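You operate a simulated robot arm through the tools that you are given. There is no shell and no other tool. Be economical: measure what you need, move in short steps, check, and stop when the job is done.

The job below is to be done with a simulated two-armed robot. You get a single attempt, and the scene is never put back.

TASK
Fetch the green foam and set it on the inspection bench. Put the grey shim on the chuck bench top. Put the white clip on the rework tray. Fetch the white vee block and set it on the grey plate one. Take the square bush that says "TWO" from the kit bench top and leave it on the desk top. Take the green pad and leave it on the plate three. Stack the purple cube that says "three" from the kit bench top on top of the purple cube labelled "ONE". Put one of the black packers from the kit bench top on the kit bench shelf. Any order will do.

It is judged by the outcome, as a careful person would: the job done as asked, and still so three seconds after it is handed in. It fails if anything else is knocked over, pushed out of place, dropped, spilled or broken.

THE ROBOT
Two 7-joint arms with two-finger grippers on one trunk, on a base that drives. Base frame: it is fixed to the floor where the robot stands at the start and does not move with it; the origin is under the middle of the robot, x ahead of it, y to its left, z up. Units: mm, rad, N and s.
The left shoulder is at the start at [78, 151, 888], the right one opposite. With the tool pointing down near the work surface each hand reaches from about 340 to 800 mm from the robot's upright axis, wherever it stands, measured 20 degrees to its own side. Places, roughly: black packer [500, -2500, 1000]; chuck bench top [600, 4900, 800]; desk top [-2400, 1200, 800]; green foam [500, 0, 1250]; green pad [500, -1750, 1000]; grey shim [750, 250, 500]; inspection bench [800, 2700, 900]; kit bench shelf [700, -2100, 300]; plate one [750, -2250, 750]; plate three [500, -1500, 750]; purple cube [500, -2250, 1000]; rework tray [500, 2250, 750]; square bush [500, -1000, 750]; white clip (5x3x3 cm) [500, 900, 1300]; white vee block [500, 1750, 750]. Payload 2.54 kg a hand.
The TCP of each hand is the grasp point between the finger pads, 30 mm short of the fingertips. In the tool frame z runs along the fingers and y along their closing line. Largest opening 116 mm; the body of the gripper starts 95 mm behind the TCP.
Orientation is told as [roll, pitch, yaw] about the base's x, y, z axes, in that order, counted from this pose: with the fingers straight down and closing along the base's y, the tool's x points along the base's -x, its y along +y and its z along -z.

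THE INTERFACE
- The arms move only by the tool apply_moves. It takes "left_increments", "right_increments" or both (then of equal length, played together; a hand with none holds still); each is a list of rows, each a list of 7 numbers: the opening in per cent of the stroke, from 0 (shut) to 100 (fully open), then the shift along the base's x, y, z in units of 40 mm (1.0 is 40 mm), then the turn, a rotation vector about the base's x, y, z in units of 5 degrees (1.0 is 5 degrees). In form: [[fingers, dx, dy, dz, rx, ry, rz], ...]. A call has 1 to 12 rows; each row shifts and turns the commanded pose from where the row before left it. A call with a number of a shift or a turn outside -1 to 1 is refused whole. A row lasts 0.2 s, in which the tool goes at most 50 mm and 0.15 rad; a call with a longer step from one row to the next is refused whole, and so is a gripper value outside its range. A pose out of reach is approached as far as the arm can. The call stops where the force on the tool passes 40 N (or 10 N more than at its start, if that is more) or the arm is blocked; 0.2 s more then pass. Each finger travels about 72 mm/s and halts on what it meets, pressing with about 34 N; the grip force reading is that of the motor and also rises with nothing between the fingers. The clock runs only during rows and for 0.2 s after the last one: add rows that do not move to give the fingers time. It gives the time, the measured TCP pose, the force on the tool (base axes), the opening and the grip force at its end, in the units of the frame above (readings bear some noise), with the torque about the TCP (base axes, N m) and any sound that the robot's microphone picked up.
- Cameras (640 x 400 px; columns grow to the right, rows downward): "scene" is now at [155.2, 0.1, 1072.4]; the picture's right is [0.03, -1.00, 0.00], its down [0.08, 0.00, -1.00] and it looks along [1.00, 0.03, 0.08] (base axes); focal length 214 px, centre (320, 200). "left" rides on the left gripper at [69, 15, -122] in its tool frame; the picture's right is [-0.22, 0.98, 0.00], its down [-0.83, -0.18, -0.53] and it looks along [-0.52, -0.12, 0.85] (tool axes); focal length 251 px, centre (320, 200). "right" rides on the right gripper at [69, -15, -122] in its tool frame; the picture's right is [0.21, 0.98, 0.00], its down [-0.83, 0.18, -0.53] and it looks along [-0.52, 0.11, 0.85] (tool axes); focal length 251 px, centre (320, 200). There is no depth. A picture from a camera that has moved, and an enlarged one, comes with that camera's place and axes in the base frame and with its lens.
- camera(camera): a new picture of that camera. It takes no simulated time.
- move_column(by): slides the trunk up (or, below 0, down) by that many mm; the arms and the scene camera ride with it, the base frame stays. It gives what a move gives, with no picture.
- steer(legs): drives the robot by 1 to 6 legs, each [ahead, left, turn to the left] in mm, mm and rad, along the robot's own axes; the way and the turn of a leg run together, so that a leg with both is an arc; at most 1500 mm and 3.142 rad a leg. The arms and the cameras ride along, it lands a little off, and it stops where it bumps. It gives what a move gives.
- turn_head(pan, tilt): turns the head with the scene camera to pan (to the left, within 1.396 rad either way) and tilt (down, from -0.506 to 1.204), counted from straight ahead of the robot. It gives what a move gives.
- zoom(camera, box): a new picture of the part [left, top, right, bottom] of that camera's present view, enlarged. It takes no simulated time.
- job_done(): hands the job in; it is judged then, once.

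Work in short steps. Places have to be worked out from the pictures, the camera data and where the tool is seen: move nearer, look again, correct. Check each grasp and each placing, and mend what went wrong. You have 483 turns and 230 pictures in all, those below and enlarged ones among them. Open the grippers and draw the arms clear of the work before you hand the job in, unless the task says otherwise; then end with one line.

The tools are called after "Call:" as a command line: name --argument value ..., lists and objects as JSON in quotes. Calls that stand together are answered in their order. apply_moves: Moves the arms, as the interface text tells. Its arguments: {"type":"object","properties":{"left_increments":{"type":"array","items":{"type":"array","items":{"type":"number"}}},"right_increments":{"type":"array","items":{"type":"array","items":{"type":"number"}}}},"required":[]} The other tools are called the same way: move_column (by) slides the trunk up or down; steer (legs) drives the base; turn_head (pan, tilt) turns the head that bears the scene camera; camera (camera) takes a picture; zoom (camera, box) takes an enlarged picture of a part of a camera's view; job_done () hands the job in.

At the start:

```text
time_s: 0.0
left_eef_pos: [345.4, 216.2, 1000.6]
left_ee_rot: [0.002, 0.001, 0.001]
left_force: [0.8, -0.4, -0.5]
left_wrist_torque: [-0.03, -0.01, 0.0]
left_opening: 116.0
left_grasp_force: 0.0
right_eef_pos: [314.0, -112.8, 999.8]
right_ee_rot: [0.0, 0.0, 0.0]
right_force: [-0.5, -0.2, -0.6]
right_wrist_torque: [-0.02, 0.0, 0.0]
right_opening: 116.0
right_grasp_force: 0.1
trunk travel left (down, up): [-125.0, 164.0]
robot x, y, heading: [0.4, 2.1, -0.001]
head pan, tilt: [0.028, -0.079]
```

scene: 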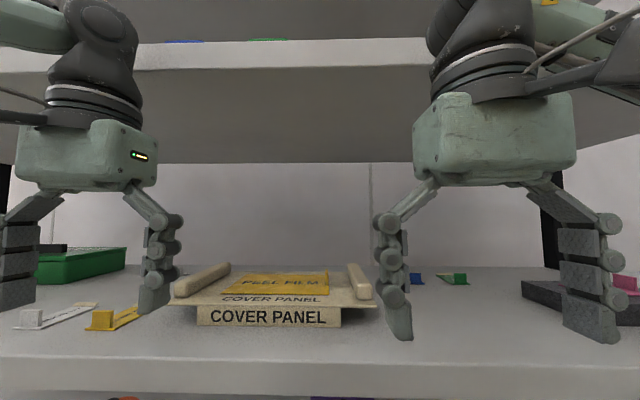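
right: 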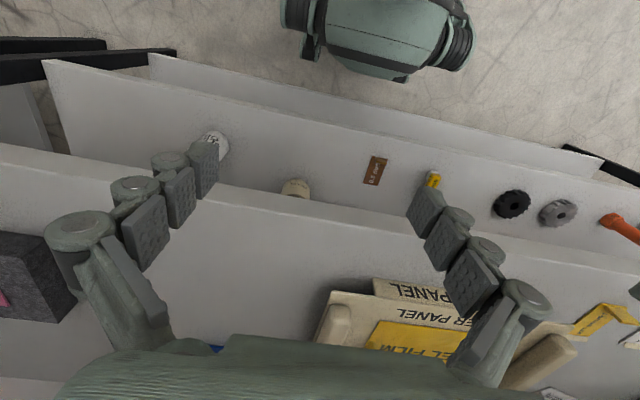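
left: 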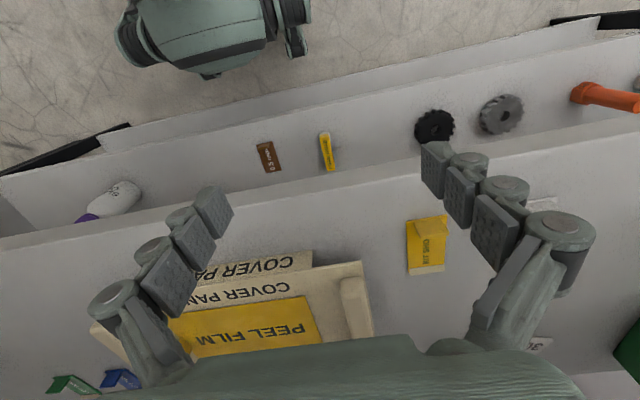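

I start by looking upward at the upper shelf and getting an overview from further back.

Call:
steer --legs '[[-500, 0, 0]]'

Call:
camera --camera "scene"

```text
time_s: 2.9
left_eef_pos: [-145.5, 216.2, 999.5]
left_ee_rot: [0.001, 0.001, -0.001]
left_force: [-1.1, 0.0, 0.1]
left_wrist_torque: [-0.02, -0.02, 0.02]
left_opening: 116.2
left_grasp_force: 0.0
right_eef_pos: [-178.5, -112.8, 999.6]
right_ee_rot: [0.0, 0.0, -0.003]
right_force: [-0.1, 0.0, -0.5]
right_wrist_torque: [0.01, 0.0, 0.0]
right_opening: 116.2
right_grasp_force: 0.1
trunk travel left (down, up): [-125.0, 164.0]
robot x, y, heading: [-490.1, 2.0, -0.009]
head pan, tilt: [0.028, -0.079]
```

```text
226 pictures are left
camera scene: at [-336.4, 0.4, 1072.4], right [0.03, -1.0, 0.0], down [0.08, 0.0, -1.0], along [1.0, 0.03, 0.08], focal length 214 px, centre (320, 200)
```

scene: 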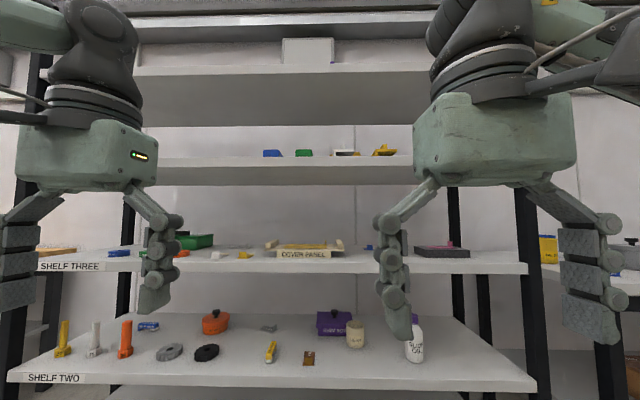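

The rack has several shelves; the upper one bears clip-like things and a green one. I raise the trunk to see onto it and zoom.

Call:
move_column --by 164

Call:
zoom --camera "scene" --box '[130, 100, 450, 300]'

Call:
zoom --camera "scene" --box '[0, 200, 320, 400]'

```text
time_s: 4.8
left_eef_pos: [-145.6, 217.2, 1162.9]
left_ee_rot: [0.0, -0.001, -0.001]
left_force: [0.1, -0.4, 0.1]
left_wrist_torque: [0.0, 0.0, -0.02]
left_opening: 116.1
left_grasp_force: 0.1
right_eef_pos: [-177.8, -111.6, 1163.8]
right_ee_rot: [-0.001, -0.001, -0.003]
right_force: [-0.6, 0.3, -0.6]
right_wrist_torque: [0.01, 0.0, 0.04]
right_opening: 116.2
right_grasp_force: 0.0
trunk travel left (down, up): [-289.0, 0.0]
robot x, y, heading: [-490.4, 0.9, -0.003]
head pan, tilt: [0.028, -0.079]
```

```text
2.00 times, centred on (290, 200) of scene
camera zoom: at [-336.1, 0.4, 1236.3], right [0.03, -1.0, 0.0], down [0.08, 0.0, -1.0], along [1.0, 0.03, 0.08], focal length 429 px, centre (380, 200)
```

zoom: 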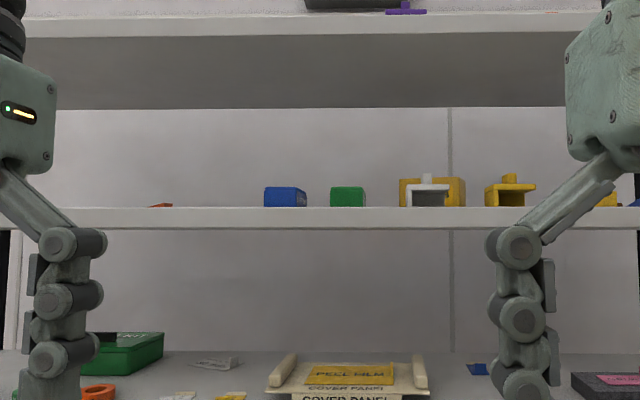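

```text
2.00 times, centred on (160, 300) of scene
camera zoom: at [-336.1, 0.4, 1236.3], right [0.03, -1.0, 0.0], down [0.08, 0.0, -1.0], along [1.0, 0.03, 0.08], focal length 429 px, centre (640, 0)
```

zoom: 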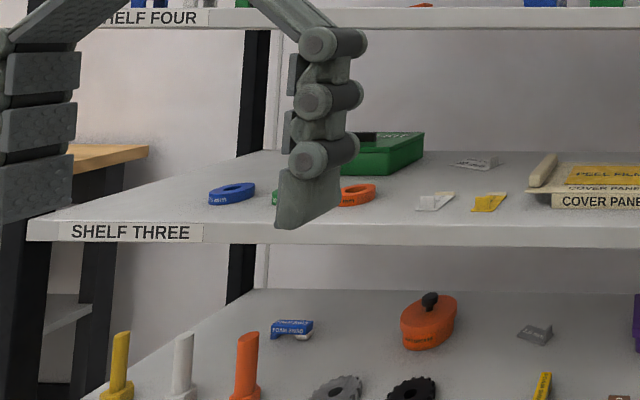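

Shelf four's surface looks around z≈1285, above the camera. I pan to see both sides.

Call:
turn_head --pan 1.0 --tilt 0.15

Call:
camera --camera "scene"

Call:
turn_head --pan -1.0 --tilt 0.15

Call:
camera --camera "scene"

```text
time_s: 6.0
left_eef_pos: [-145.9, 215.3, 1164.6]
left_ee_rot: [0.001, 0.001, -0.002]
left_force: [0.2, 0.2, -0.3]
left_wrist_torque: [-0.04, -0.01, -0.01]
left_opening: 116.1
left_grasp_force: 0.0
right_eef_pos: [-176.4, -112.5, 1163.4]
right_ee_rot: [0.0, 0.002, -0.005]
right_force: [0.0, -0.6, 0.7]
right_wrist_torque: [-0.02, 0.0, -0.03]
right_opening: 116.3
right_grasp_force: 0.0
trunk travel left (down, up): [-289.0, 0.0]
robot x, y, heading: [-489.3, 2.8, -0.003]
head pan, tilt: [1.0, 0.15]
```

```text
223 pictures are left
camera scene: at [-373.6, 76.0, 1215.7], right [0.84, -0.54, 0.0], down [-0.08, -0.13, -0.99], along [0.54, 0.83, -0.15], focal length 214 px, centre (320, 200)
```

scene: 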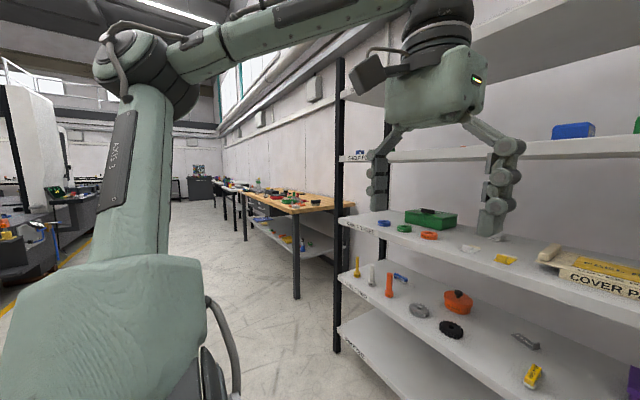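

```text
time_s: 8.0
left_eef_pos: [-145.5, 216.9, 1163.2]
left_ee_rot: [0.0, 0.0, -0.001]
left_force: [-0.1, -0.4, 0.2]
left_wrist_torque: [-0.01, 0.0, 0.01]
left_opening: 115.9
left_grasp_force: 0.1
right_eef_pos: [-178.6, -112.9, 1164.6]
right_ee_rot: [0.0, 0.001, -0.003]
right_force: [-0.4, -0.8, 0.1]
right_wrist_torque: [0.05, 0.03, -0.01]
right_opening: 116.1
right_grasp_force: 0.0
trunk travel left (down, up): [-289.0, 0.0]
robot x, y, heading: [-491.5, 2.2, -0.003]
head pan, tilt: [-1.0, 0.15]
```

```text
222 pictures are left
camera scene: at [-374.1, -80.0, 1215.7], right [-0.84, -0.54, 0.0], down [-0.08, 0.13, -0.99], along [0.53, -0.83, -0.15], focal length 214 px, centre (320, 200)
```

scene: 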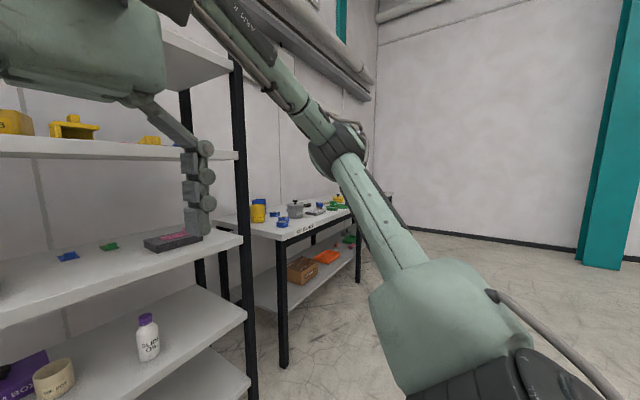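

Shelf four surface ≈1284, front edge x≈405; foam ≈[460,82,1305], about 63 wide. I'll tilt the left hand forward (65° from down) and raise it while clear of the rack, looking ahead again.

Call:
apply_moves --left_increments '[[80, 0, 0, 0.4, 0, -1, 0], [80, 0, 0, 0.4, 0, -1, 0], [80, 0, 0, 0.4, 0, -1, 0], [80, 0, 0, 0.4, 0, -1, 0], [80, 0, 0, 0.4, 0, -1, 0], [80, 0, 0, 0.4, 0, -1, 0], [80, 0, 0, 0.4, 0, -1, 0], [80, 0, 0, 0.4, 0, -1, 0], [80, 0, 0, 0.4, 0, -1, 0], [80, 0, 0, 0.4, 0, -1, 0], [80, 0, 0, 0.4, 0, -1, 0], [80, 0, 0, 0.4, 0, -1, 0]]'

Call:
turn_head --pan 0 --tilt 0

Call:
camera --camera "scene"

Call:
camera --camera "left"

```text
time_s: 10.6
left_eef_pos: [-146.2, 216.4, 1356.9]
left_ee_rot: [0.001, -1.047, -0.002]
left_force: [-0.5, -0.1, -0.4]
left_wrist_torque: [-0.01, 0.02, -0.02]
left_opening: 92.9
left_grasp_force: 0.1
right_eef_pos: [-178.5, -113.2, 1164.0]
right_ee_rot: [0.001, 0.0, -0.005]
right_force: [0.0, -0.3, 0.7]
right_wrist_torque: [-0.03, -0.03, 0.0]
right_opening: 116.1
right_grasp_force: 0.0
trunk travel left (down, up): [-289.0, 0.0]
robot x, y, heading: [-490.6, 3.6, -0.003]
head pan, tilt: [-1.0, 0.15]
```

```text
time_s: 11.8
left_eef_pos: [-146.1, 216.2, 1354.8]
left_ee_rot: [0.002, -1.047, -0.003]
left_force: [0.0, 0.2, -0.3]
left_wrist_torque: [-0.01, 0.02, -0.02]
left_opening: 92.9
left_grasp_force: 0.0
right_eef_pos: [-177.4, -113.0, 1164.1]
right_ee_rot: [-0.001, 0.0, -0.004]
right_force: [0.7, -0.1, -0.3]
right_wrist_torque: [0.01, -0.01, 0.0]
right_opening: 116.4
right_grasp_force: 0.1
trunk travel left (down, up): [-289.0, 0.0]
robot x, y, heading: [-493.1, 2.3, -0.004]
head pan, tilt: [0.0, 0.0]
```

```text
221 pictures are left
camera scene: at [-334.0, -2.2, 1229.4], right [0.0, -1.0, 0.0], down [0.0, 0.0, -1.0], along [1.0, 0.0, 0.0], focal length 214 px, centre (320, 200)
```

scene: 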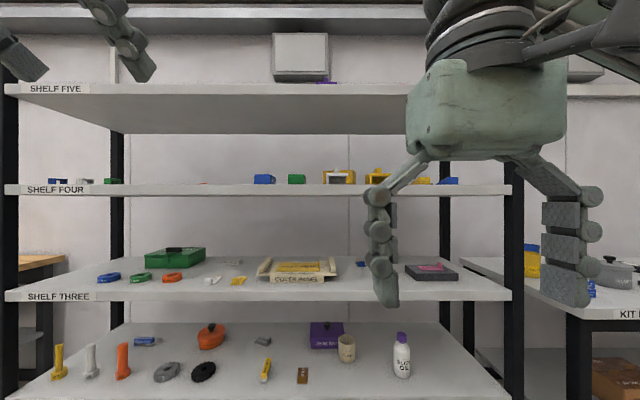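

```text
220 pictures are left
camera left: at [-286.0, 232.2, 1356.6], right [0.11, 0.98, 0.19], down [-0.05, -0.18, 0.98], along [0.99, -0.12, 0.03], focal length 251 px, centre (320, 200)
```

left: 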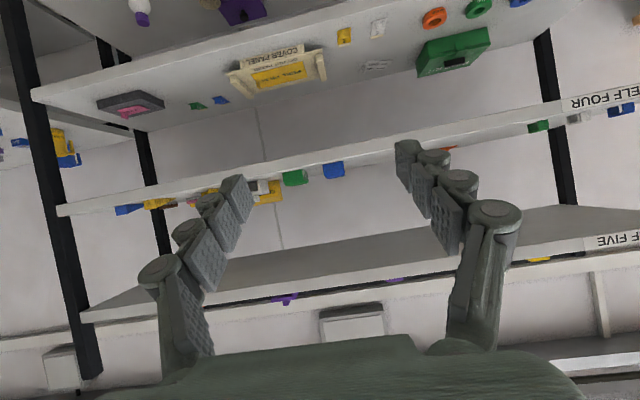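

I zoom on the shelf-four items to tell foam and clip apart.

Call:
zoom --camera "scene" --box '[240, 150, 400, 250]'

Call:
zoom --camera "scene" --box '[20, 140, 180, 240]'

```text
4.00 times, centred on (320, 200) of scene
camera zoom: at [-334.0, -2.2, 1229.4], right [0.0, -1.0, 0.0], down [0.0, 0.0, -1.0], along [1.0, 0.0, 0.0], focal length 858 px, centre (320, 200)
```

zoom: 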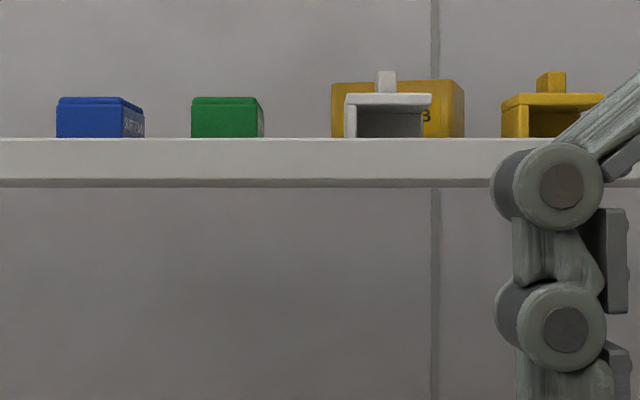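

```text
4.00 times, centred on (100, 190) of scene
camera zoom: at [-334.0, -2.2, 1229.4], right [0.0, -1.0, 0.0], down [0.0, 0.0, -1.0], along [1.0, 0.0, 0.0], focal length 858 px, centre (1200, 240)
```

zoom: 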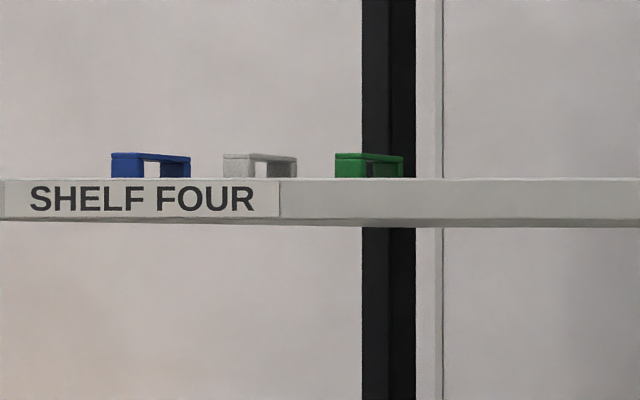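

The green foam is ≈[~480,84,1303]; the white clip ≈[~480,895,1300]. I drive up so the left hand lines up with the foam.

Call:
steer --legs '[[390, -132, 0.003]]'

Call:
camera --camera "left"

Call:
camera --camera "scene"

```text
time_s: 14.4
left_eef_pos: [250.4, 87.5, 1356.2]
left_ee_rot: [0.004, -1.047, 0.002]
left_force: [-0.5, 0.2, -0.7]
left_wrist_torque: [-0.01, -0.03, 0.04]
left_opening: 92.5
left_grasp_force: 0.2
right_eef_pos: [220.0, -241.3, 1163.4]
right_ee_rot: [0.0, 0.001, 0.004]
right_force: [-0.7, 0.2, 0.2]
right_wrist_torque: [0.06, -0.01, 0.03]
right_opening: 116.0
right_grasp_force: 0.0
trunk travel left (down, up): [-289.0, 0.0]
robot x, y, heading: [-94.2, -135.3, 0.003]
head pan, tilt: [0.0, 0.0]
```

```text
217 pictures are left
camera left: at [109.8, 102.7, 1356.7], right [0.1, 0.98, 0.19], down [-0.05, -0.18, 0.98], along [0.99, -0.11, 0.03], focal length 251 px, centre (320, 200)
```

left: 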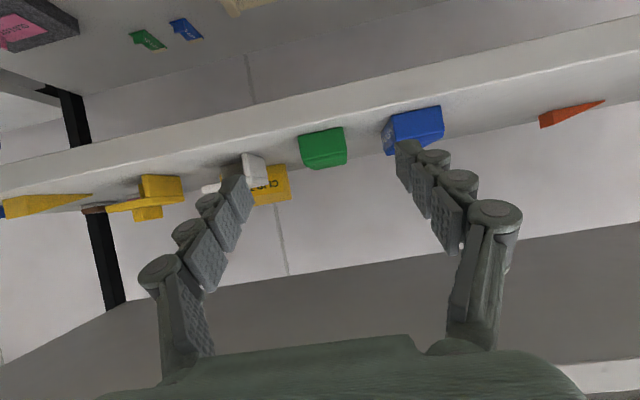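

```text
216 pictures are left
camera scene: at [63.3, -131.9, 1229.3], right [0.0, -1.0, 0.0], down [0.0, 0.0, -1.0], along [1.0, 0.0, 0.0], focal length 214 px, centre (320, 200)
```

scene: 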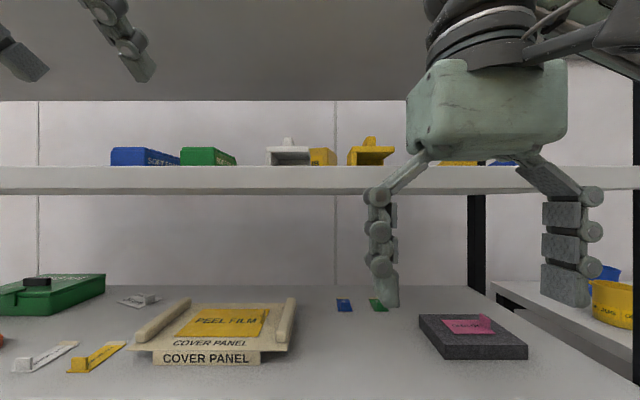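

I zoom both views for a finer triangulation of the foam.

Call:
zoom --camera "scene" --box '[100, 130, 260, 180]'

Call:
zoom --camera "left" --box '[260, 100, 420, 200]'

```text
4.00 times, centred on (180, 155) of scene
camera zoom: at [63.3, -131.9, 1229.3], right [0.0, -1.0, 0.0], down [0.0, 0.0, -1.0], along [1.0, 0.0, 0.0], focal length 858 px, centre (880, 380)
```

zoom: 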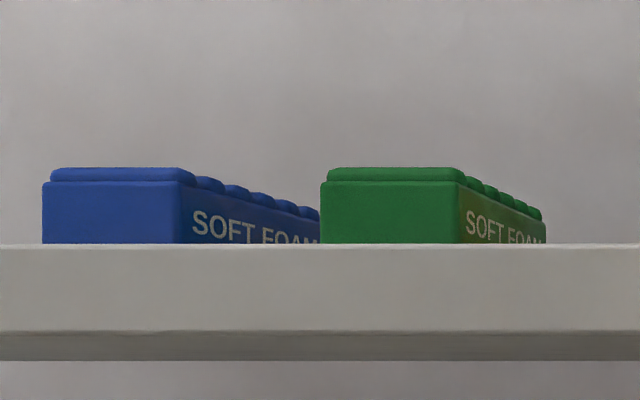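

```text
4.00 times, centred on (340, 150) of left
camera zoom: at [109.8, 102.7, 1356.7], right [0.1, 0.98, 0.19], down [-0.05, -0.18, 0.98], along [0.99, -0.11, 0.03], focal length 1006 px, centre (240, 400)
```

zoom: 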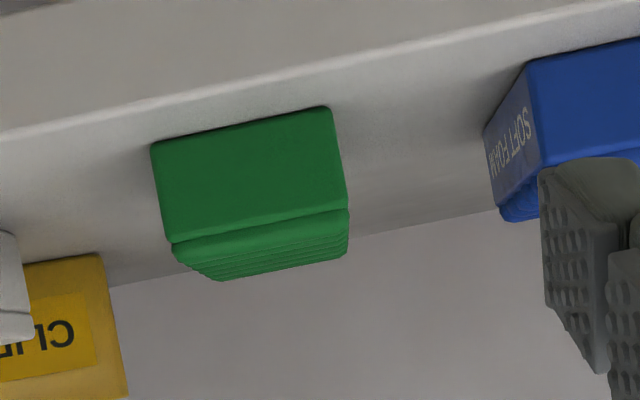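

Foam: front x≈440, back ≈537, y 53–113, z 1279–1323. I move the left hand down to z≈1312 and slide forward to straddle it.

Call:
apply_moves --left_increments '[[80, 0.6, -0.1, -0.55, 0, 0, 0], [80, 0.6, 0, -0.55, 0, 0, 0], [80, 0.8, 0, 0, 0, 0, 0], [80, 0.8, 0, 0, 0, 0, 0], [80, 0.5, 0, 0, 0, 0, 0]]'

Call:
camera --camera "left"

Call:
camera --camera "scene"

```text
time_s: 15.6
left_eef_pos: [384.2, 82.0, 1311.8]
left_ee_rot: [0.002, -1.046, 0.001]
left_force: [-0.2, -1.6, -0.4]
left_wrist_torque: [0.0, 0.0, -0.03]
left_opening: 92.9
left_grasp_force: 0.0
right_eef_pos: [221.1, -241.0, 1164.2]
right_ee_rot: [0.0, 0.0, 0.003]
right_force: [0.0, -0.2, -0.7]
right_wrist_torque: [0.02, -0.01, 0.02]
right_opening: 115.9
right_grasp_force: 0.0
trunk travel left (down, up): [-289.0, 0.0]
robot x, y, heading: [-92.8, -130.7, 0.001]
head pan, tilt: [0.0, 0.0]
```

```text
213 pictures are left
camera left: at [243.2, 97.5, 1312.5], right [0.1, 0.98, 0.19], down [-0.05, -0.18, 0.98], along [0.99, -0.11, 0.03], focal length 251 px, centre (320, 200)
```

left: 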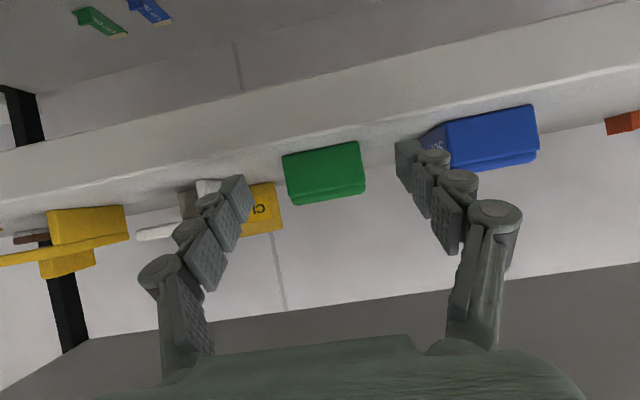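

```text
212 pictures are left
camera scene: at [63.2, -131.9, 1229.3], right [0.0, -1.0, 0.0], down [0.0, 0.0, -1.0], along [1.0, 0.0, 0.0], focal length 214 px, centre (320, 200)
```

scene: 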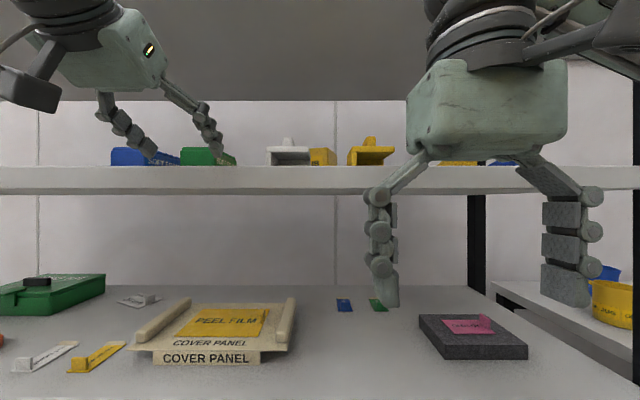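

Aligned. I advance about 100 mm, 3 mm higher, then check before closing.

Call:
apply_moves --left_increments '[[80, 0.8, 0, 0.1, 0, 0, 0], [80, 0.8, 0, 0, 0, 0, 0], [80, 0.8, 0, 0, 0, 0, 0]]'

Call:
camera --camera "left"

```text
time_s: 16.4
left_eef_pos: [478.9, 83.6, 1314.4]
left_ee_rot: [0.004, -1.046, 0.001]
left_force: [0.4, 1.1, 0.1]
left_wrist_torque: [0.02, -0.01, 0.02]
left_opening: 92.6
left_grasp_force: 0.0
right_eef_pos: [219.8, -242.0, 1164.4]
right_ee_rot: [0.0, -0.002, 0.002]
right_force: [-0.2, -0.8, -0.4]
right_wrist_torque: [-0.01, 0.03, -0.02]
right_opening: 115.9
right_grasp_force: 0.1
trunk travel left (down, up): [-289.0, 0.0]
robot x, y, heading: [-95.5, -132.0, 0.001]
head pan, tilt: [0.0, 0.0]
```

```text
211 pictures are left
camera left: at [338.9, 97.4, 1315.5], right [0.1, 0.98, 0.19], down [-0.05, -0.18, 0.98], along [0.99, -0.11, 0.03], focal length 251 px, centre (320, 200)
```

left: 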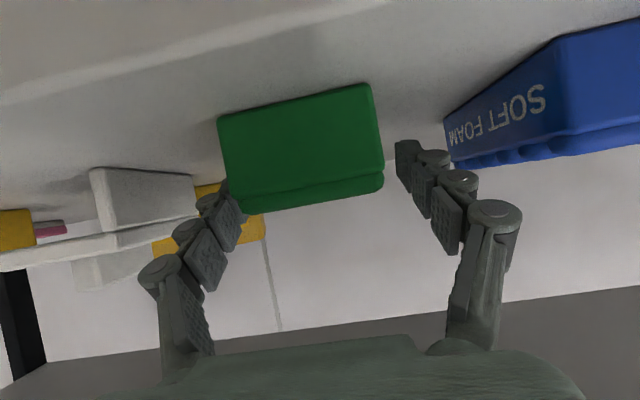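

Straddling the foam. I close gently to about 46% and watch the force.

Call:
apply_moves --left_increments '[[60, 0, 0, 0, 0, 0, 0], [50, 0, 0, 0, 0, 0, 0], [46, 0, 0, 0, 0, 0, 0], [46, 0, 0, 0, 0, 0, 0]]'

```text
time_s: 17.4
left_eef_pos: [477.9, 82.7, 1315.9]
left_ee_rot: [0.004, -1.047, 0.002]
left_force: [-0.3, -0.1, -0.2]
left_wrist_torque: [-0.02, -0.01, 0.05]
left_opening: 58.2
left_grasp_force: 33.5
right_eef_pos: [220.3, -241.6, 1163.7]
right_ee_rot: [0.0, -0.001, 0.003]
right_force: [1.0, -0.6, 0.2]
right_wrist_torque: [0.02, 0.04, 0.01]
right_opening: 116.2
right_grasp_force: 0.0
trunk travel left (down, up): [-289.0, 0.0]
robot x, y, heading: [-92.6, -131.5, 0.004]
head pan, tilt: [0.0, 0.0]
```

Firm at 58 mm. I lift slightly and retract.

Call:
apply_moves --left_increments '[[40, 0, 0, 0.5, 0, 0, 0], [40, 0, 0, 0.5, 0, 0, 0], [40, -0.8, 0, 0, 0, 0, 0], [40, -0.8, 0, 0, 0, 0, 0], [40, -0.8, 0, 0, 0, 0, 0], [40, -0.8, 0, 0, 0, 0, 0], [40, -0.8, 0, 0, 0, 0, 0], [40, -0.8, 0, 0, 0, 0, 0], [40, -0.8, 0, 0, 0, 0, 0], [40, -0.3, 0, 0, 0, 0, 0]]'

Call:
camera --camera "left"

```text
time_s: 19.6
left_eef_pos: [240.2, 83.1, 1358.4]
left_ee_rot: [0.002, -1.048, 0.005]
left_force: [-1.2, -0.5, -1.4]
left_wrist_torque: [-0.06, 0.06, -0.02]
left_opening: 58.2
left_grasp_force: 34.4
right_eef_pos: [219.6, -241.2, 1163.9]
right_ee_rot: [-0.001, -0.001, 0.005]
right_force: [-0.1, 0.3, 0.3]
right_wrist_torque: [0.02, 0.0, -0.02]
right_opening: 116.0
right_grasp_force: 0.1
trunk travel left (down, up): [-289.0, 0.0]
robot x, y, heading: [-92.6, -131.9, 0.002]
head pan, tilt: [0.0, 0.0]
```

```text
210 pictures are left
camera left: at [100.3, 98.2, 1358.8], right [0.1, 0.98, 0.19], down [-0.05, -0.18, 0.98], along [0.99, -0.11, 0.03], focal length 251 px, centre (320, 200)
```

left: 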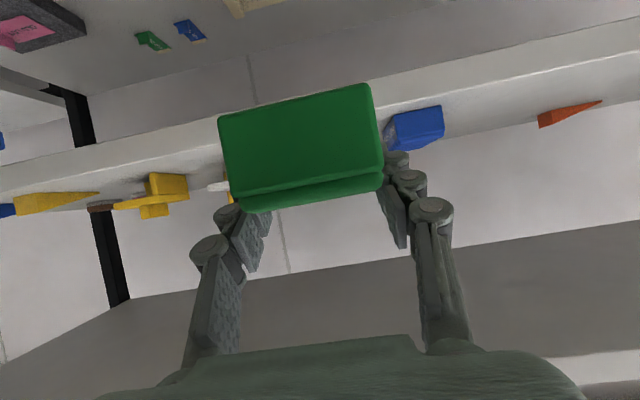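

Foam held. I retreat a little, tilt and raise the right hand likewise, and drive towards the clip.

Call:
steer --legs '[[-250, 0, 0], [0, 1130, 0]]'

Call:
apply_moves --right_increments '[[80, 0, 0, 0.4, 0, -1, 0], [80, 0, 0, 0.4, 0, -1, 0], [80, 0, 0, 0.4, 0, -1, 0], [80, 0, 0, 0.4, 0, -1, 0], [80, 0, 0, 0.4, 0, -1, 0], [80, 0, 0, 0.4, 0, -1, 0], [80, 0, 0, 0.4, 0, -1, 0], [80, 0, 0, 0.4, 0, -1, 0], [80, 0, 0, 0.4, 0, -1, 0], [80, 0, 0, 0.4, 0, -1, 0], [80, 0, 0, 0.4, 0, -1, 0], [80, 0, 0, 0.4, 0, -1, 0]]'

Call:
camera --camera "scene"

Call:
camera --camera "right"

```text
time_s: 32.1
left_eef_pos: [-2.6, 1207.0, 1357.7]
left_ee_rot: [0.004, -1.048, -0.009]
left_force: [0.4, 0.3, 0.3]
left_wrist_torque: [0.02, -0.01, 0.0]
left_opening: 58.3
left_grasp_force: 33.5
right_eef_pos: [-27.0, 881.9, 1164.9]
right_ee_rot: [0.0, 0.001, -0.009]
right_force: [-0.1, 0.3, 0.0]
right_wrist_torque: [0.02, 0.04, 0.0]
right_opening: 116.2
right_grasp_force: 0.0
trunk travel left (down, up): [-289.0, 0.0]
robot x, y, heading: [-337.9, 999.4, -0.009]
head pan, tilt: [0.0, 0.0]
```

```text
time_s: 34.8
left_eef_pos: [-3.1, 1207.0, 1359.1]
left_ee_rot: [0.003, -1.05, -0.011]
left_force: [0.1, 0.2, -1.1]
left_wrist_torque: [0.02, -0.01, 0.0]
left_opening: 58.4
left_grasp_force: 33.9
right_eef_pos: [-27.2, 881.9, 1356.6]
right_ee_rot: [0.016, -1.048, -0.019]
right_force: [8.0, 0.8, -4.0]
right_wrist_torque: [0.01, -0.6, -0.1]
right_opening: 92.8
right_grasp_force: 0.0
trunk travel left (down, up): [-289.0, 0.0]
robot x, y, heading: [-341.8, 998.4, -0.007]
head pan, tilt: [0.0, 0.0]
```

```text
209 pictures are left
camera scene: at [-184.4, 992.0, 1231.7], right [-0.03, -1.0, 0.0], down [0.03, 0.0, -1.0], along [1.0, -0.03, 0.03], focal length 214 px, centre (320, 200)
```

scene: 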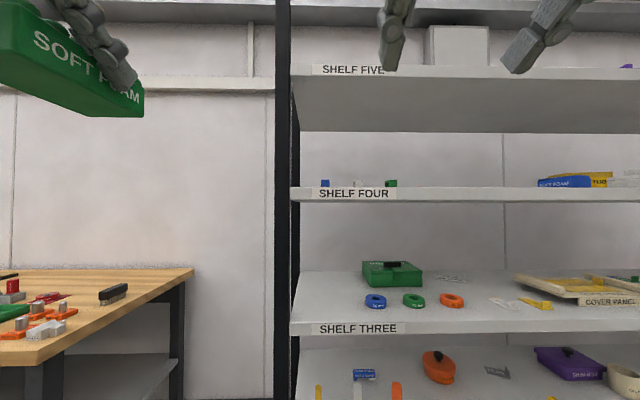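

```text
208 pictures are left
camera right: at [-169.0, 867.7, 1357.1], right [-0.1, 0.98, -0.18], down [-0.05, 0.17, 0.98], along [0.99, 0.11, 0.03], focal length 251 px, centre (320, 200)
```

right: 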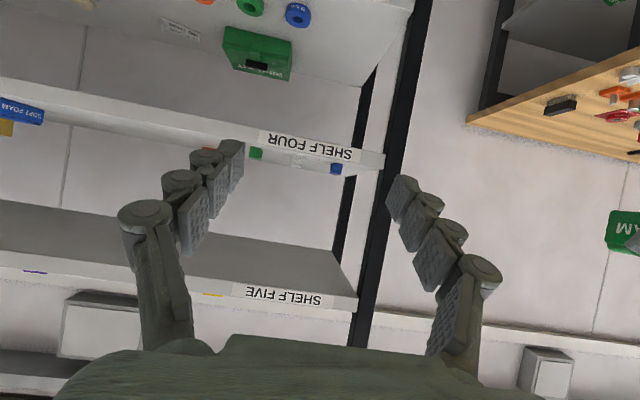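

The right arm reads a small contact (likely touching the head). I move the right hand outward and forward to be clear.

Call:
apply_moves --right_increments '[[80, 0.7, -0.6, 0, 0, 0, 0], [80, 0.7, -0.6, 0, 0, 0, 0], [80, 0, -0.6, 0, 0, 0, 0], [80, 0, 0, 0, 0, 0, 0]]'

Call:
zoom --camera "right" --box '[200, 100, 360, 200]'

Call:
camera --camera "scene"

```text
time_s: 35.8
left_eef_pos: [-2.8, 1206.1, 1358.2]
left_ee_rot: [0.003, -1.045, -0.009]
left_force: [-0.9, 0.6, -1.2]
left_wrist_torque: [-0.02, -0.01, 0.03]
left_opening: 58.2
left_grasp_force: 33.9
right_eef_pos: [26.6, 809.8, 1355.8]
right_ee_rot: [0.014, -1.047, -0.016]
right_force: [0.9, -0.6, -0.6]
right_wrist_torque: [0.02, 0.04, -0.02]
right_opening: 92.9
right_grasp_force: 0.2
trunk travel left (down, up): [-289.0, 0.0]
robot x, y, heading: [-338.9, 997.7, -0.01]
head pan, tilt: [0.0, 0.0]
```

```text
4.00 times, centred on (280, 150) of right
camera zoom: at [-112.5, 795.9, 1357.5], right [-0.1, 0.98, -0.18], down [-0.05, 0.17, 0.98], along [0.99, 0.11, 0.03], focal length 1006 px, centre (480, 400)
```

zoom: 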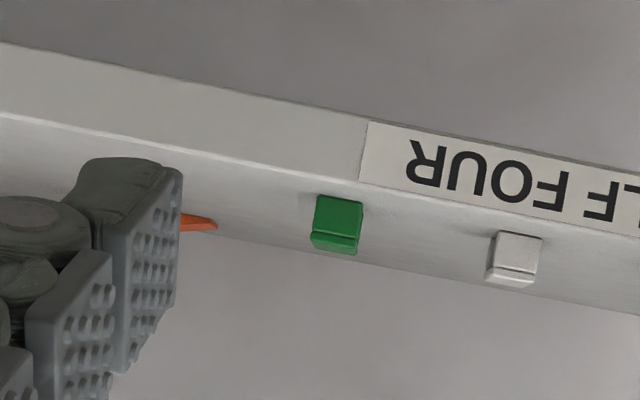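

```text
206 pictures are left
camera scene: at [-183.4, 993.8, 1229.4], right [-0.01, -1.0, 0.0], down [0.0, 0.0, -1.0], along [1.0, -0.01, 0.0], focal length 214 px, centre (320, 200)
```

scene: 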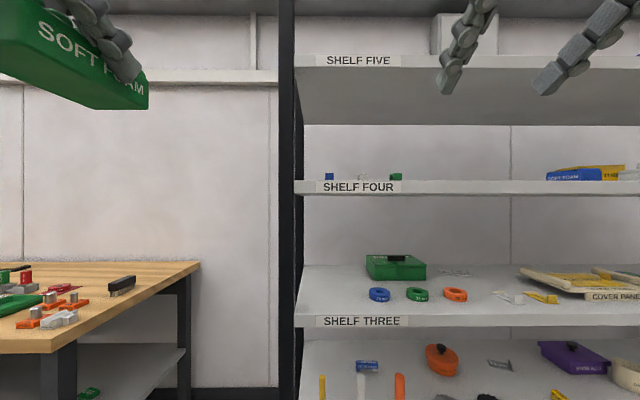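

Clip ≈ front x 450, y≈864, z 1281–1311, slot across y. I drive so the right hand lines up with it.

Call:
steer --legs '[[255, 56, 0.009]]'

Call:
camera --camera "right"

Call:
zoom --camera "scene" --box '[260, 100, 580, 300]'

```text
time_s: 37.6
left_eef_pos: [251.7, 1260.9, 1358.5]
left_ee_rot: [0.002, -1.048, -0.009]
left_force: [0.3, 0.8, 0.3]
left_wrist_torque: [0.02, 0.04, -0.02]
left_opening: 58.4
left_grasp_force: 34.2
right_eef_pos: [283.6, 865.3, 1356.5]
right_ee_rot: [0.016, -1.046, -0.017]
right_force: [0.3, 0.4, -0.1]
right_wrist_torque: [-0.02, 0.01, 0.01]
right_opening: 92.8
right_grasp_force: 0.1
trunk travel left (down, up): [-289.0, 0.0]
robot x, y, heading: [-88.8, 1049.8, -0.008]
head pan, tilt: [0.0, 0.0]
```

```text
205 pictures are left
camera right: at [142.5, 850.5, 1357.4], right [-0.1, 0.98, -0.18], down [-0.05, 0.17, 0.98], along [0.99, 0.11, 0.03], focal length 251 px, centre (320, 200)
```

right: 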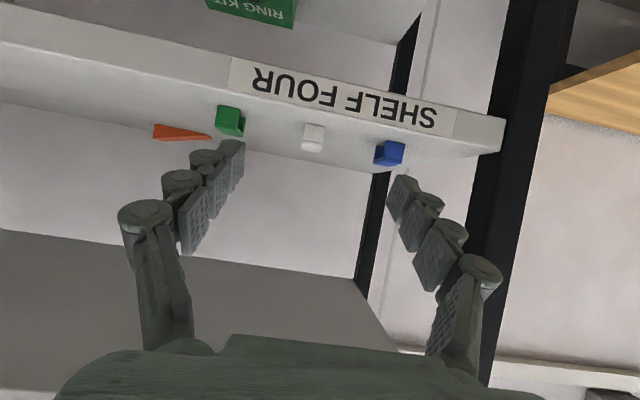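

```text
2.00 times, centred on (420, 200) of scene
camera zoom: at [71.3, 1048.1, 1229.3], right [-0.01, -1.0, 0.0], down [0.0, 0.0, -1.0], along [1.0, -0.01, 0.0], focal length 429 px, centre (120, 200)
```

zoom: 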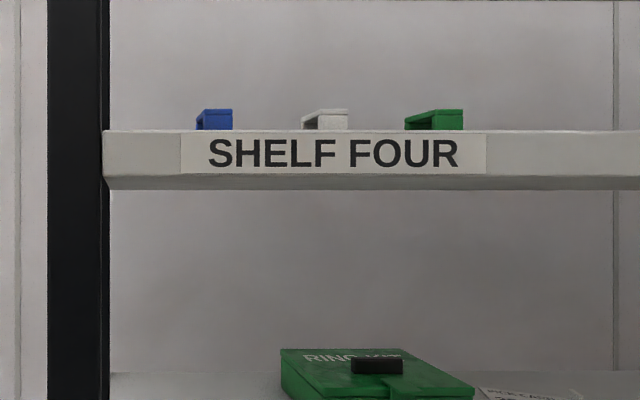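

Clip front x≈442, y≈862. I go down to z≈1314 and forward to x≈400, then check.

Call:
apply_moves --right_increments '[[70, 0.7, -0.05, -0.55, 0, 0, 0], [70, 0.7, 0, -0.5, 0, 0, 0.2], [70, 0.75, 0, 0, 0, 0, 0], [70, 0.75, 0, 0, 0, 0, 0]]'

Call:
camera --camera "right"

```text
time_s: 38.6
left_eef_pos: [251.3, 1260.7, 1358.5]
left_ee_rot: [0.001, -1.047, -0.008]
left_force: [0.2, 0.2, 0.1]
left_wrist_torque: [0.0, -0.02, 0.01]
left_opening: 58.4
left_grasp_force: 34.3
right_eef_pos: [399.5, 861.6, 1313.7]
right_ee_rot: [0.013, -1.048, 0.001]
right_force: [0.2, -0.1, 0.1]
right_wrist_torque: [0.03, 0.0, -0.01]
right_opening: 81.0
right_grasp_force: 0.0
trunk travel left (down, up): [-289.0, 0.0]
robot x, y, heading: [-87.8, 1051.7, -0.005]
head pan, tilt: [0.0, 0.0]
```

```text
203 pictures are left
camera right: at [259.7, 845.5, 1315.0], right [-0.12, 0.98, -0.18], down [-0.05, 0.17, 0.98], along [0.99, 0.13, 0.03], focal length 251 px, centre (320, 200)
```

right: 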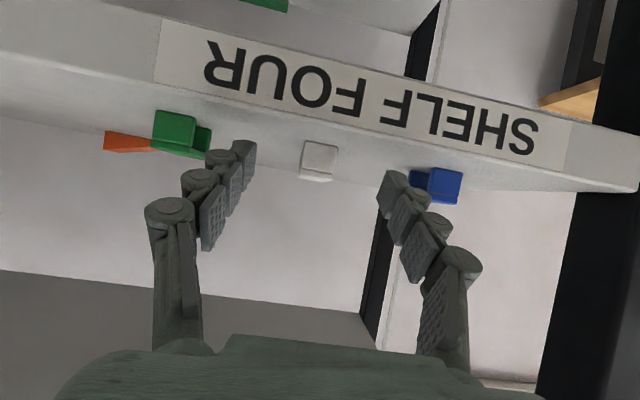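

Centred. I advance 70 mm and close.

Call:
apply_moves --right_increments '[[70, 0.9, 0, 0, 0, 0, 0], [70, 0.85, 0, 0, 0, 0, 0], [45, 0, 0, 0, 0, 0, 0], [20, 0, 0, 0, 0, 0, 0], [10, 0, 0, 0, 0, 0, 0], [10, 0, 0, 0, 0, 0, 0]]'

Call:
camera --camera "right"

```text
time_s: 40.0
left_eef_pos: [251.4, 1260.3, 1358.7]
left_ee_rot: [0.002, -1.049, -0.008]
left_force: [-0.2, -0.6, 0.1]
left_wrist_torque: [-0.02, -0.02, 0.02]
left_opening: 58.0
left_grasp_force: 34.3
right_eef_pos: [467.8, 861.8, 1313.5]
right_ee_rot: [0.015, -1.047, 0.0]
right_force: [-0.3, 0.5, 0.0]
right_wrist_torque: [0.03, 0.04, 0.01]
right_opening: 23.2
right_grasp_force: 34.7
trunk travel left (down, up): [-289.0, 0.0]
robot x, y, heading: [-83.1, 1048.2, -0.01]
head pan, tilt: [0.0, 0.0]
```

```text
202 pictures are left
camera right: at [327.9, 845.3, 1314.7], right [-0.12, 0.98, -0.18], down [-0.05, 0.17, 0.98], along [0.99, 0.13, 0.03], focal length 251 px, centre (320, 200)
```

right: 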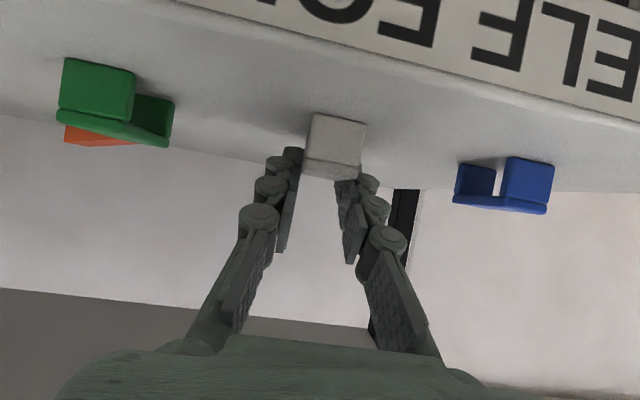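

Clip gripped at 23 mm. I lift and retract.

Call:
apply_moves --right_increments '[[0, 0, 0, 0.5, 0, 0, 0], [0, 0, 0, 0.5, 0, 0, 0], [0, -0.8, 0, 0, 0, 0, 0], [0, -0.8, 0, 0, 0, 0, 0], [0, -0.8, 0, 0, 0, 0, 0], [0, -0.8, 0, 0, 0, 0, 0], [0, -0.6, 0, 0, 0, 0, 0]]'

Call:
steer --legs '[[-300, 0, 0], [0, 1150, 0.005]]'

Call:
camera --camera "right"

Call:
turn_head --pan 0 --tilt 0.4

Call:
camera --camera "scene"

```text
time_s: 41.6
left_eef_pos: [251.1, 1261.7, 1358.4]
left_ee_rot: [0.004, -1.049, -0.009]
left_force: [-0.3, 0.1, -0.2]
left_wrist_torque: [-0.02, 0.02, -0.02]
left_opening: 58.4
left_grasp_force: 33.6
right_eef_pos: [315.9, 862.5, 1355.5]
right_ee_rot: [0.015, -1.047, 0.001]
right_force: [-0.1, 0.0, 0.0]
right_wrist_torque: [0.0, 0.0, 0.0]
right_opening: 23.2
right_grasp_force: 33.7
trunk travel left (down, up): [-289.0, 0.0]
robot x, y, heading: [-84.2, 1049.0, -0.009]
head pan, tilt: [0.0, 0.0]
```

```text
time_s: 54.6
left_eef_pos: [-18.8, 2401.3, 1357.7]
left_ee_rot: [0.003, -1.05, -0.041]
left_force: [0.3, -0.5, -0.5]
left_wrist_torque: [-0.01, -0.02, -0.01]
left_opening: 58.0
left_grasp_force: 34.2
right_eef_pos: [35.2, 2000.2, 1354.3]
right_ee_rot: [0.015, -1.046, -0.032]
right_force: [-0.1, 1.1, -0.7]
right_wrist_torque: [-0.01, 0.02, -0.03]
right_opening: 23.1
right_grasp_force: 33.6
trunk travel left (down, up): [-289.0, 0.0]
robot x, y, heading: [-361.9, 2202.8, -0.038]
head pan, tilt: [0.0, 0.0]
```

```text
201 pictures are left
camera right: at [-106.1, 1988.0, 1355.8], right [-0.09, 0.98, -0.18], down [-0.05, 0.17, 0.98], along [0.99, 0.1, 0.03], focal length 251 px, centre (320, 200)
```

right: 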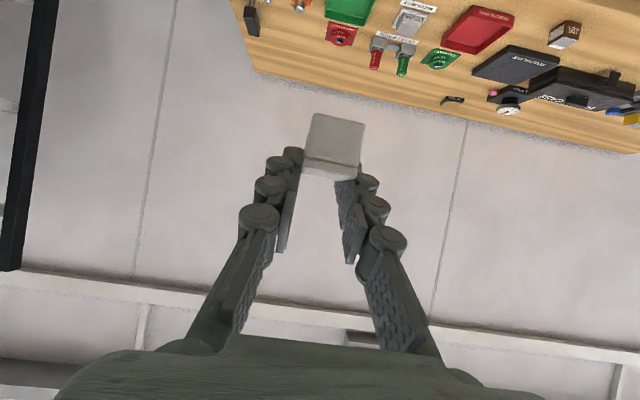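

```text
time_s: 55.5
left_eef_pos: [-17.2, 2401.7, 1358.4]
left_ee_rot: [0.002, -1.048, -0.038]
left_force: [0.1, 0.4, 0.6]
left_wrist_torque: [-0.01, -0.02, 0.01]
left_opening: 58.2
left_grasp_force: 34.2
right_eef_pos: [34.7, 2000.6, 1354.5]
right_ee_rot: [0.017, -1.048, -0.029]
right_force: [0.0, -0.5, -0.2]
right_wrist_torque: [-0.03, 0.0, -0.02]
right_opening: 23.2
right_grasp_force: 34.1
trunk travel left (down, up): [-289.0, 0.0]
robot x, y, heading: [-366.0, 2201.2, -0.042]
head pan, tilt: [0.0, 0.4]
```

```text
200 pictures are left
camera scene: at [-202.9, 2193.8, 1192.5], right [-0.04, -1.0, 0.0], down [-0.39, 0.02, -0.92], along [0.92, -0.04, -0.39], focal length 214 px, centre (320, 200)
```

scene: 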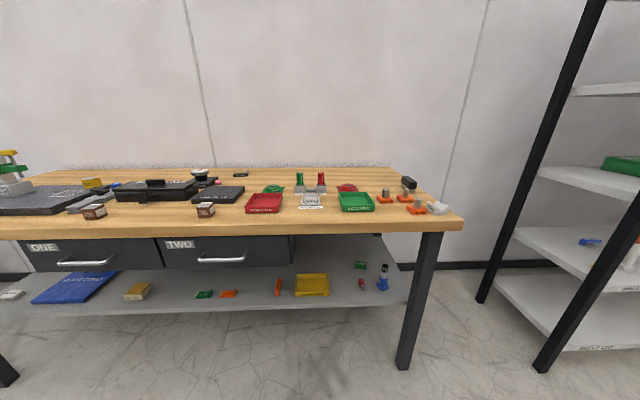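

The wood bench spans y≈1700 to beyond 3000. I zoom to read the labels.

Call:
zoom --camera "scene" --box '[230, 150, 470, 300]'

Call:
zoom --camera "scene" --box '[0, 130, 256, 290]'

```text
2.67 times, centred on (350, 225) of scene
camera zoom: at [-202.9, 2193.8, 1192.5], right [-0.04, -1.0, 0.0], down [-0.39, 0.02, -0.92], along [0.92, -0.04, -0.39], focal length 572 px, centre (240, 133)
```

zoom: 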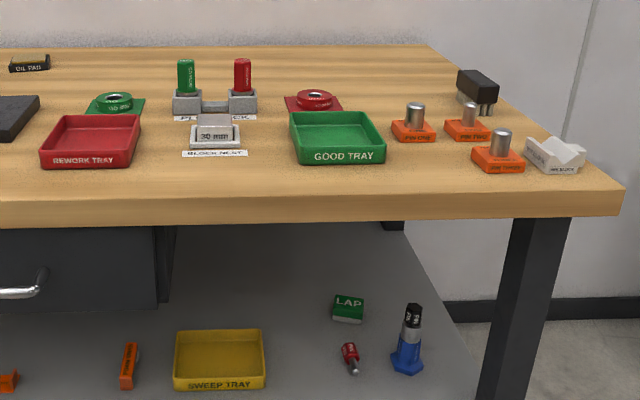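

```text
2.50 times, centred on (128, 210) of scene
camera zoom: at [-202.9, 2193.8, 1192.5], right [-0.04, -1.0, 0.0], down [-0.39, 0.02, -0.92], along [0.92, -0.04, -0.39], focal length 536 px, centre (800, 175)
```

zoom: 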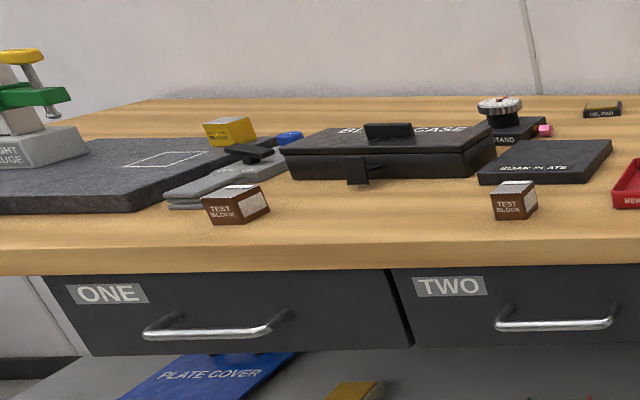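

Rework tray (red) and white vee block found. I lower the trunk to get better arm heights and triangulate the bench height.

Call:
move_column --by -280

Call:
camera --camera "scene"

```text
time_s: 58.3
left_eef_pos: [-17.6, 2402.0, 1078.3]
left_ee_rot: [0.003, -1.05, -0.04]
left_force: [0.7, 0.6, -0.2]
left_wrist_torque: [-0.01, 0.03, 0.0]
left_opening: 58.2
left_grasp_force: 34.2
right_eef_pos: [33.4, 1999.7, 1074.9]
right_ee_rot: [0.016, -1.048, -0.03]
right_force: [-0.5, -1.0, -0.6]
right_wrist_torque: [-0.01, 0.02, -0.01]
right_opening: 23.2
right_grasp_force: 34.4
trunk travel left (down, up): [-9.0, 280.0]
robot x, y, heading: [-364.0, 2203.6, -0.041]
head pan, tilt: [0.0, 0.4]
```

```text
197 pictures are left
camera scene: at [-202.9, 2193.8, 912.5], right [-0.04, -1.0, 0.0], down [-0.39, 0.02, -0.92], along [0.92, -0.04, -0.39], focal length 214 px, centre (320, 200)
```

scene: 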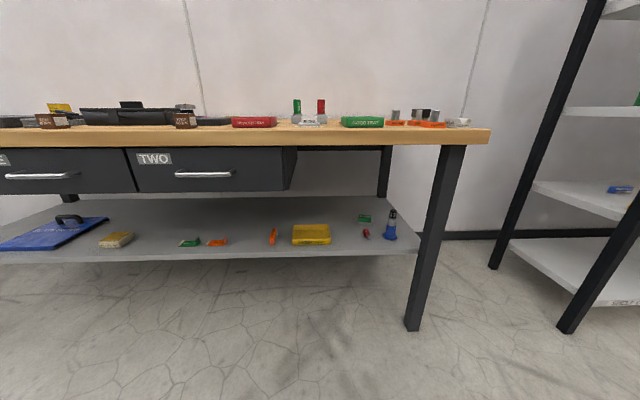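

Bench top z≈866, front edge x≈404; tray centre ≈[545,2371], free spot for the foam ≈[488,2760] in front of the black case. I drive there.

Call:
steer --legs '[[0, 0, 0.041], [230, 370, 0]]'

Call:
move_column --by 130

Call:
turn_head --pan 0 --tilt 0.7

Call:
camera --camera "scene"

Call:
camera --camera "left"

Call:
camera --camera "right"

```text
time_s: 62.8
left_eef_pos: [203.4, 2779.2, 1077.9]
left_ee_rot: [0.001, -1.049, -0.002]
left_force: [-0.4, 0.3, -0.5]
left_wrist_torque: [0.03, 0.01, -0.02]
left_opening: 58.0
left_grasp_force: 34.1
right_eef_pos: [272.0, 2379.6, 1074.3]
right_ee_rot: [0.014, -1.047, 0.006]
right_force: [-0.6, -0.2, -0.1]
right_wrist_torque: [0.03, -0.02, -0.04]
right_opening: 23.3
right_grasp_force: 34.2
trunk travel left (down, up): [-9.0, 280.0]
robot x, y, heading: [-132.7, 2565.4, -0.0]
head pan, tilt: [0.0, 0.4]
```

```text
time_s: 64.3
left_eef_pos: [203.8, 2778.7, 1208.2]
left_ee_rot: [0.002, -1.05, -0.001]
left_force: [-0.1, 0.2, 0.7]
left_wrist_torque: [-0.01, 0.0, 0.02]
left_opening: 58.3
left_grasp_force: 33.7
right_eef_pos: [272.7, 2379.6, 1204.3]
right_ee_rot: [0.017, -1.048, 0.007]
right_force: [-1.1, -0.2, 0.2]
right_wrist_torque: [-0.03, 0.04, -0.01]
right_opening: 23.3
right_grasp_force: 34.5
trunk travel left (down, up): [-139.0, 150.0]
robot x, y, heading: [-132.7, 2567.9, 0.002]
head pan, tilt: [0.0, 0.4]
```

```text
time_s: 65.1
left_eef_pos: [203.9, 2778.1, 1207.8]
left_ee_rot: [0.002, -1.05, -0.003]
left_force: [-0.3, 0.4, -0.7]
left_wrist_torque: [0.0, -0.03, -0.07]
left_opening: 58.3
left_grasp_force: 34.0
right_eef_pos: [270.7, 2380.2, 1205.6]
right_ee_rot: [0.015, -1.046, 0.008]
right_force: [0.7, -0.3, -1.2]
right_wrist_torque: [-0.02, 0.0, -0.02]
right_opening: 23.2
right_grasp_force: 33.9
trunk travel left (down, up): [-139.0, 150.0]
robot x, y, heading: [-137.6, 2568.9, -0.004]
head pan, tilt: [0.0, 0.7]
```

```text
196 pictures are left
camera scene: at [19.6, 2564.0, 1015.6], right [0.0, -1.0, 0.0], down [-0.64, 0.0, -0.77], along [0.77, 0.0, -0.64], focal length 214 px, centre (320, 200)
```

scene: 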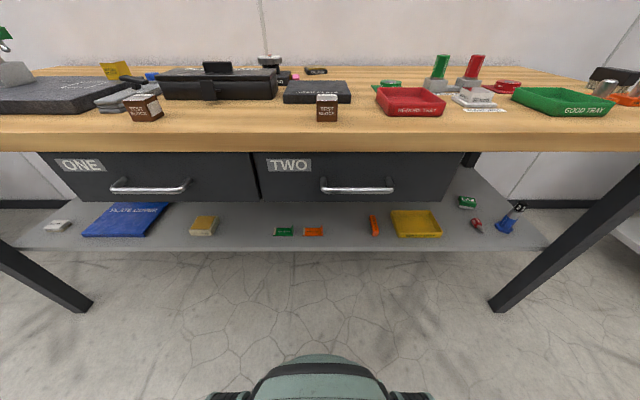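

```text
195 pictures are left
camera left: at [63.1, 2793.8, 1208.9], right [0.11, 0.98, 0.19], down [-0.05, -0.18, 0.98], along [0.99, -0.11, 0.03], focal length 251 px, centre (320, 200)
```

left: 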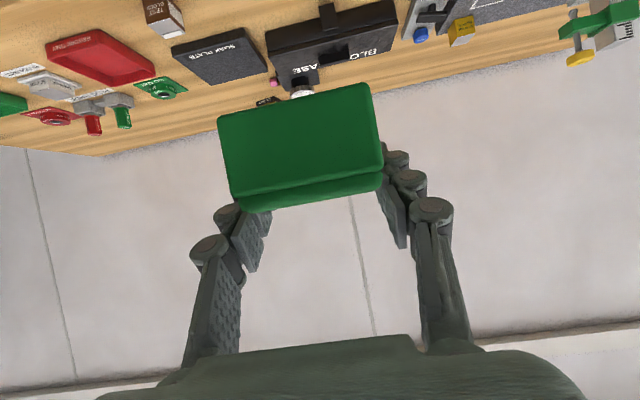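

```text
194 pictures are left
camera right: at [132.0, 2362.0, 1205.8], right [-0.13, 0.98, -0.18], down [-0.05, 0.17, 0.98], along [0.99, 0.14, 0.03], focal length 251 px, centre (320, 200)
```

right: 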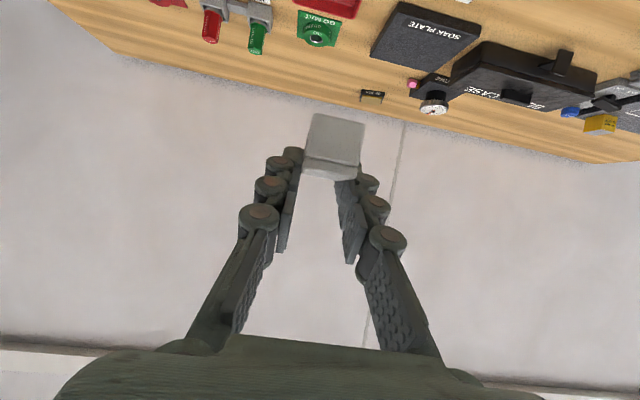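

I zoom on the tray for a better fix.

Call:
zoom --camera "scene" --box '[350, 60, 510, 160]'

```text
4.00 times, centred on (430, 110) of scene
camera zoom: at [19.6, 2564.0, 1015.6], right [0.0, -1.0, 0.0], down [-0.64, 0.0, -0.77], along [0.77, 0.0, -0.64], focal length 858 px, centre (-120, 560)
```

zoom: 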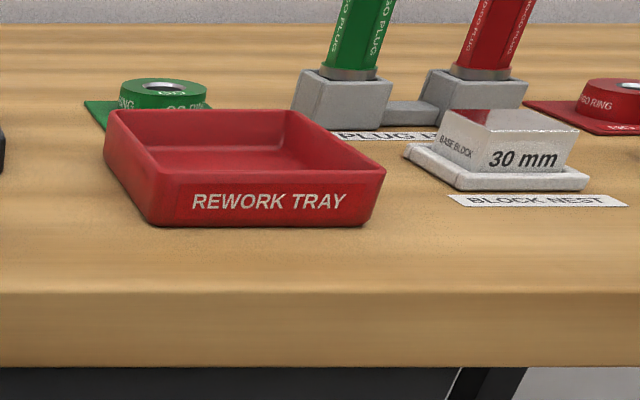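

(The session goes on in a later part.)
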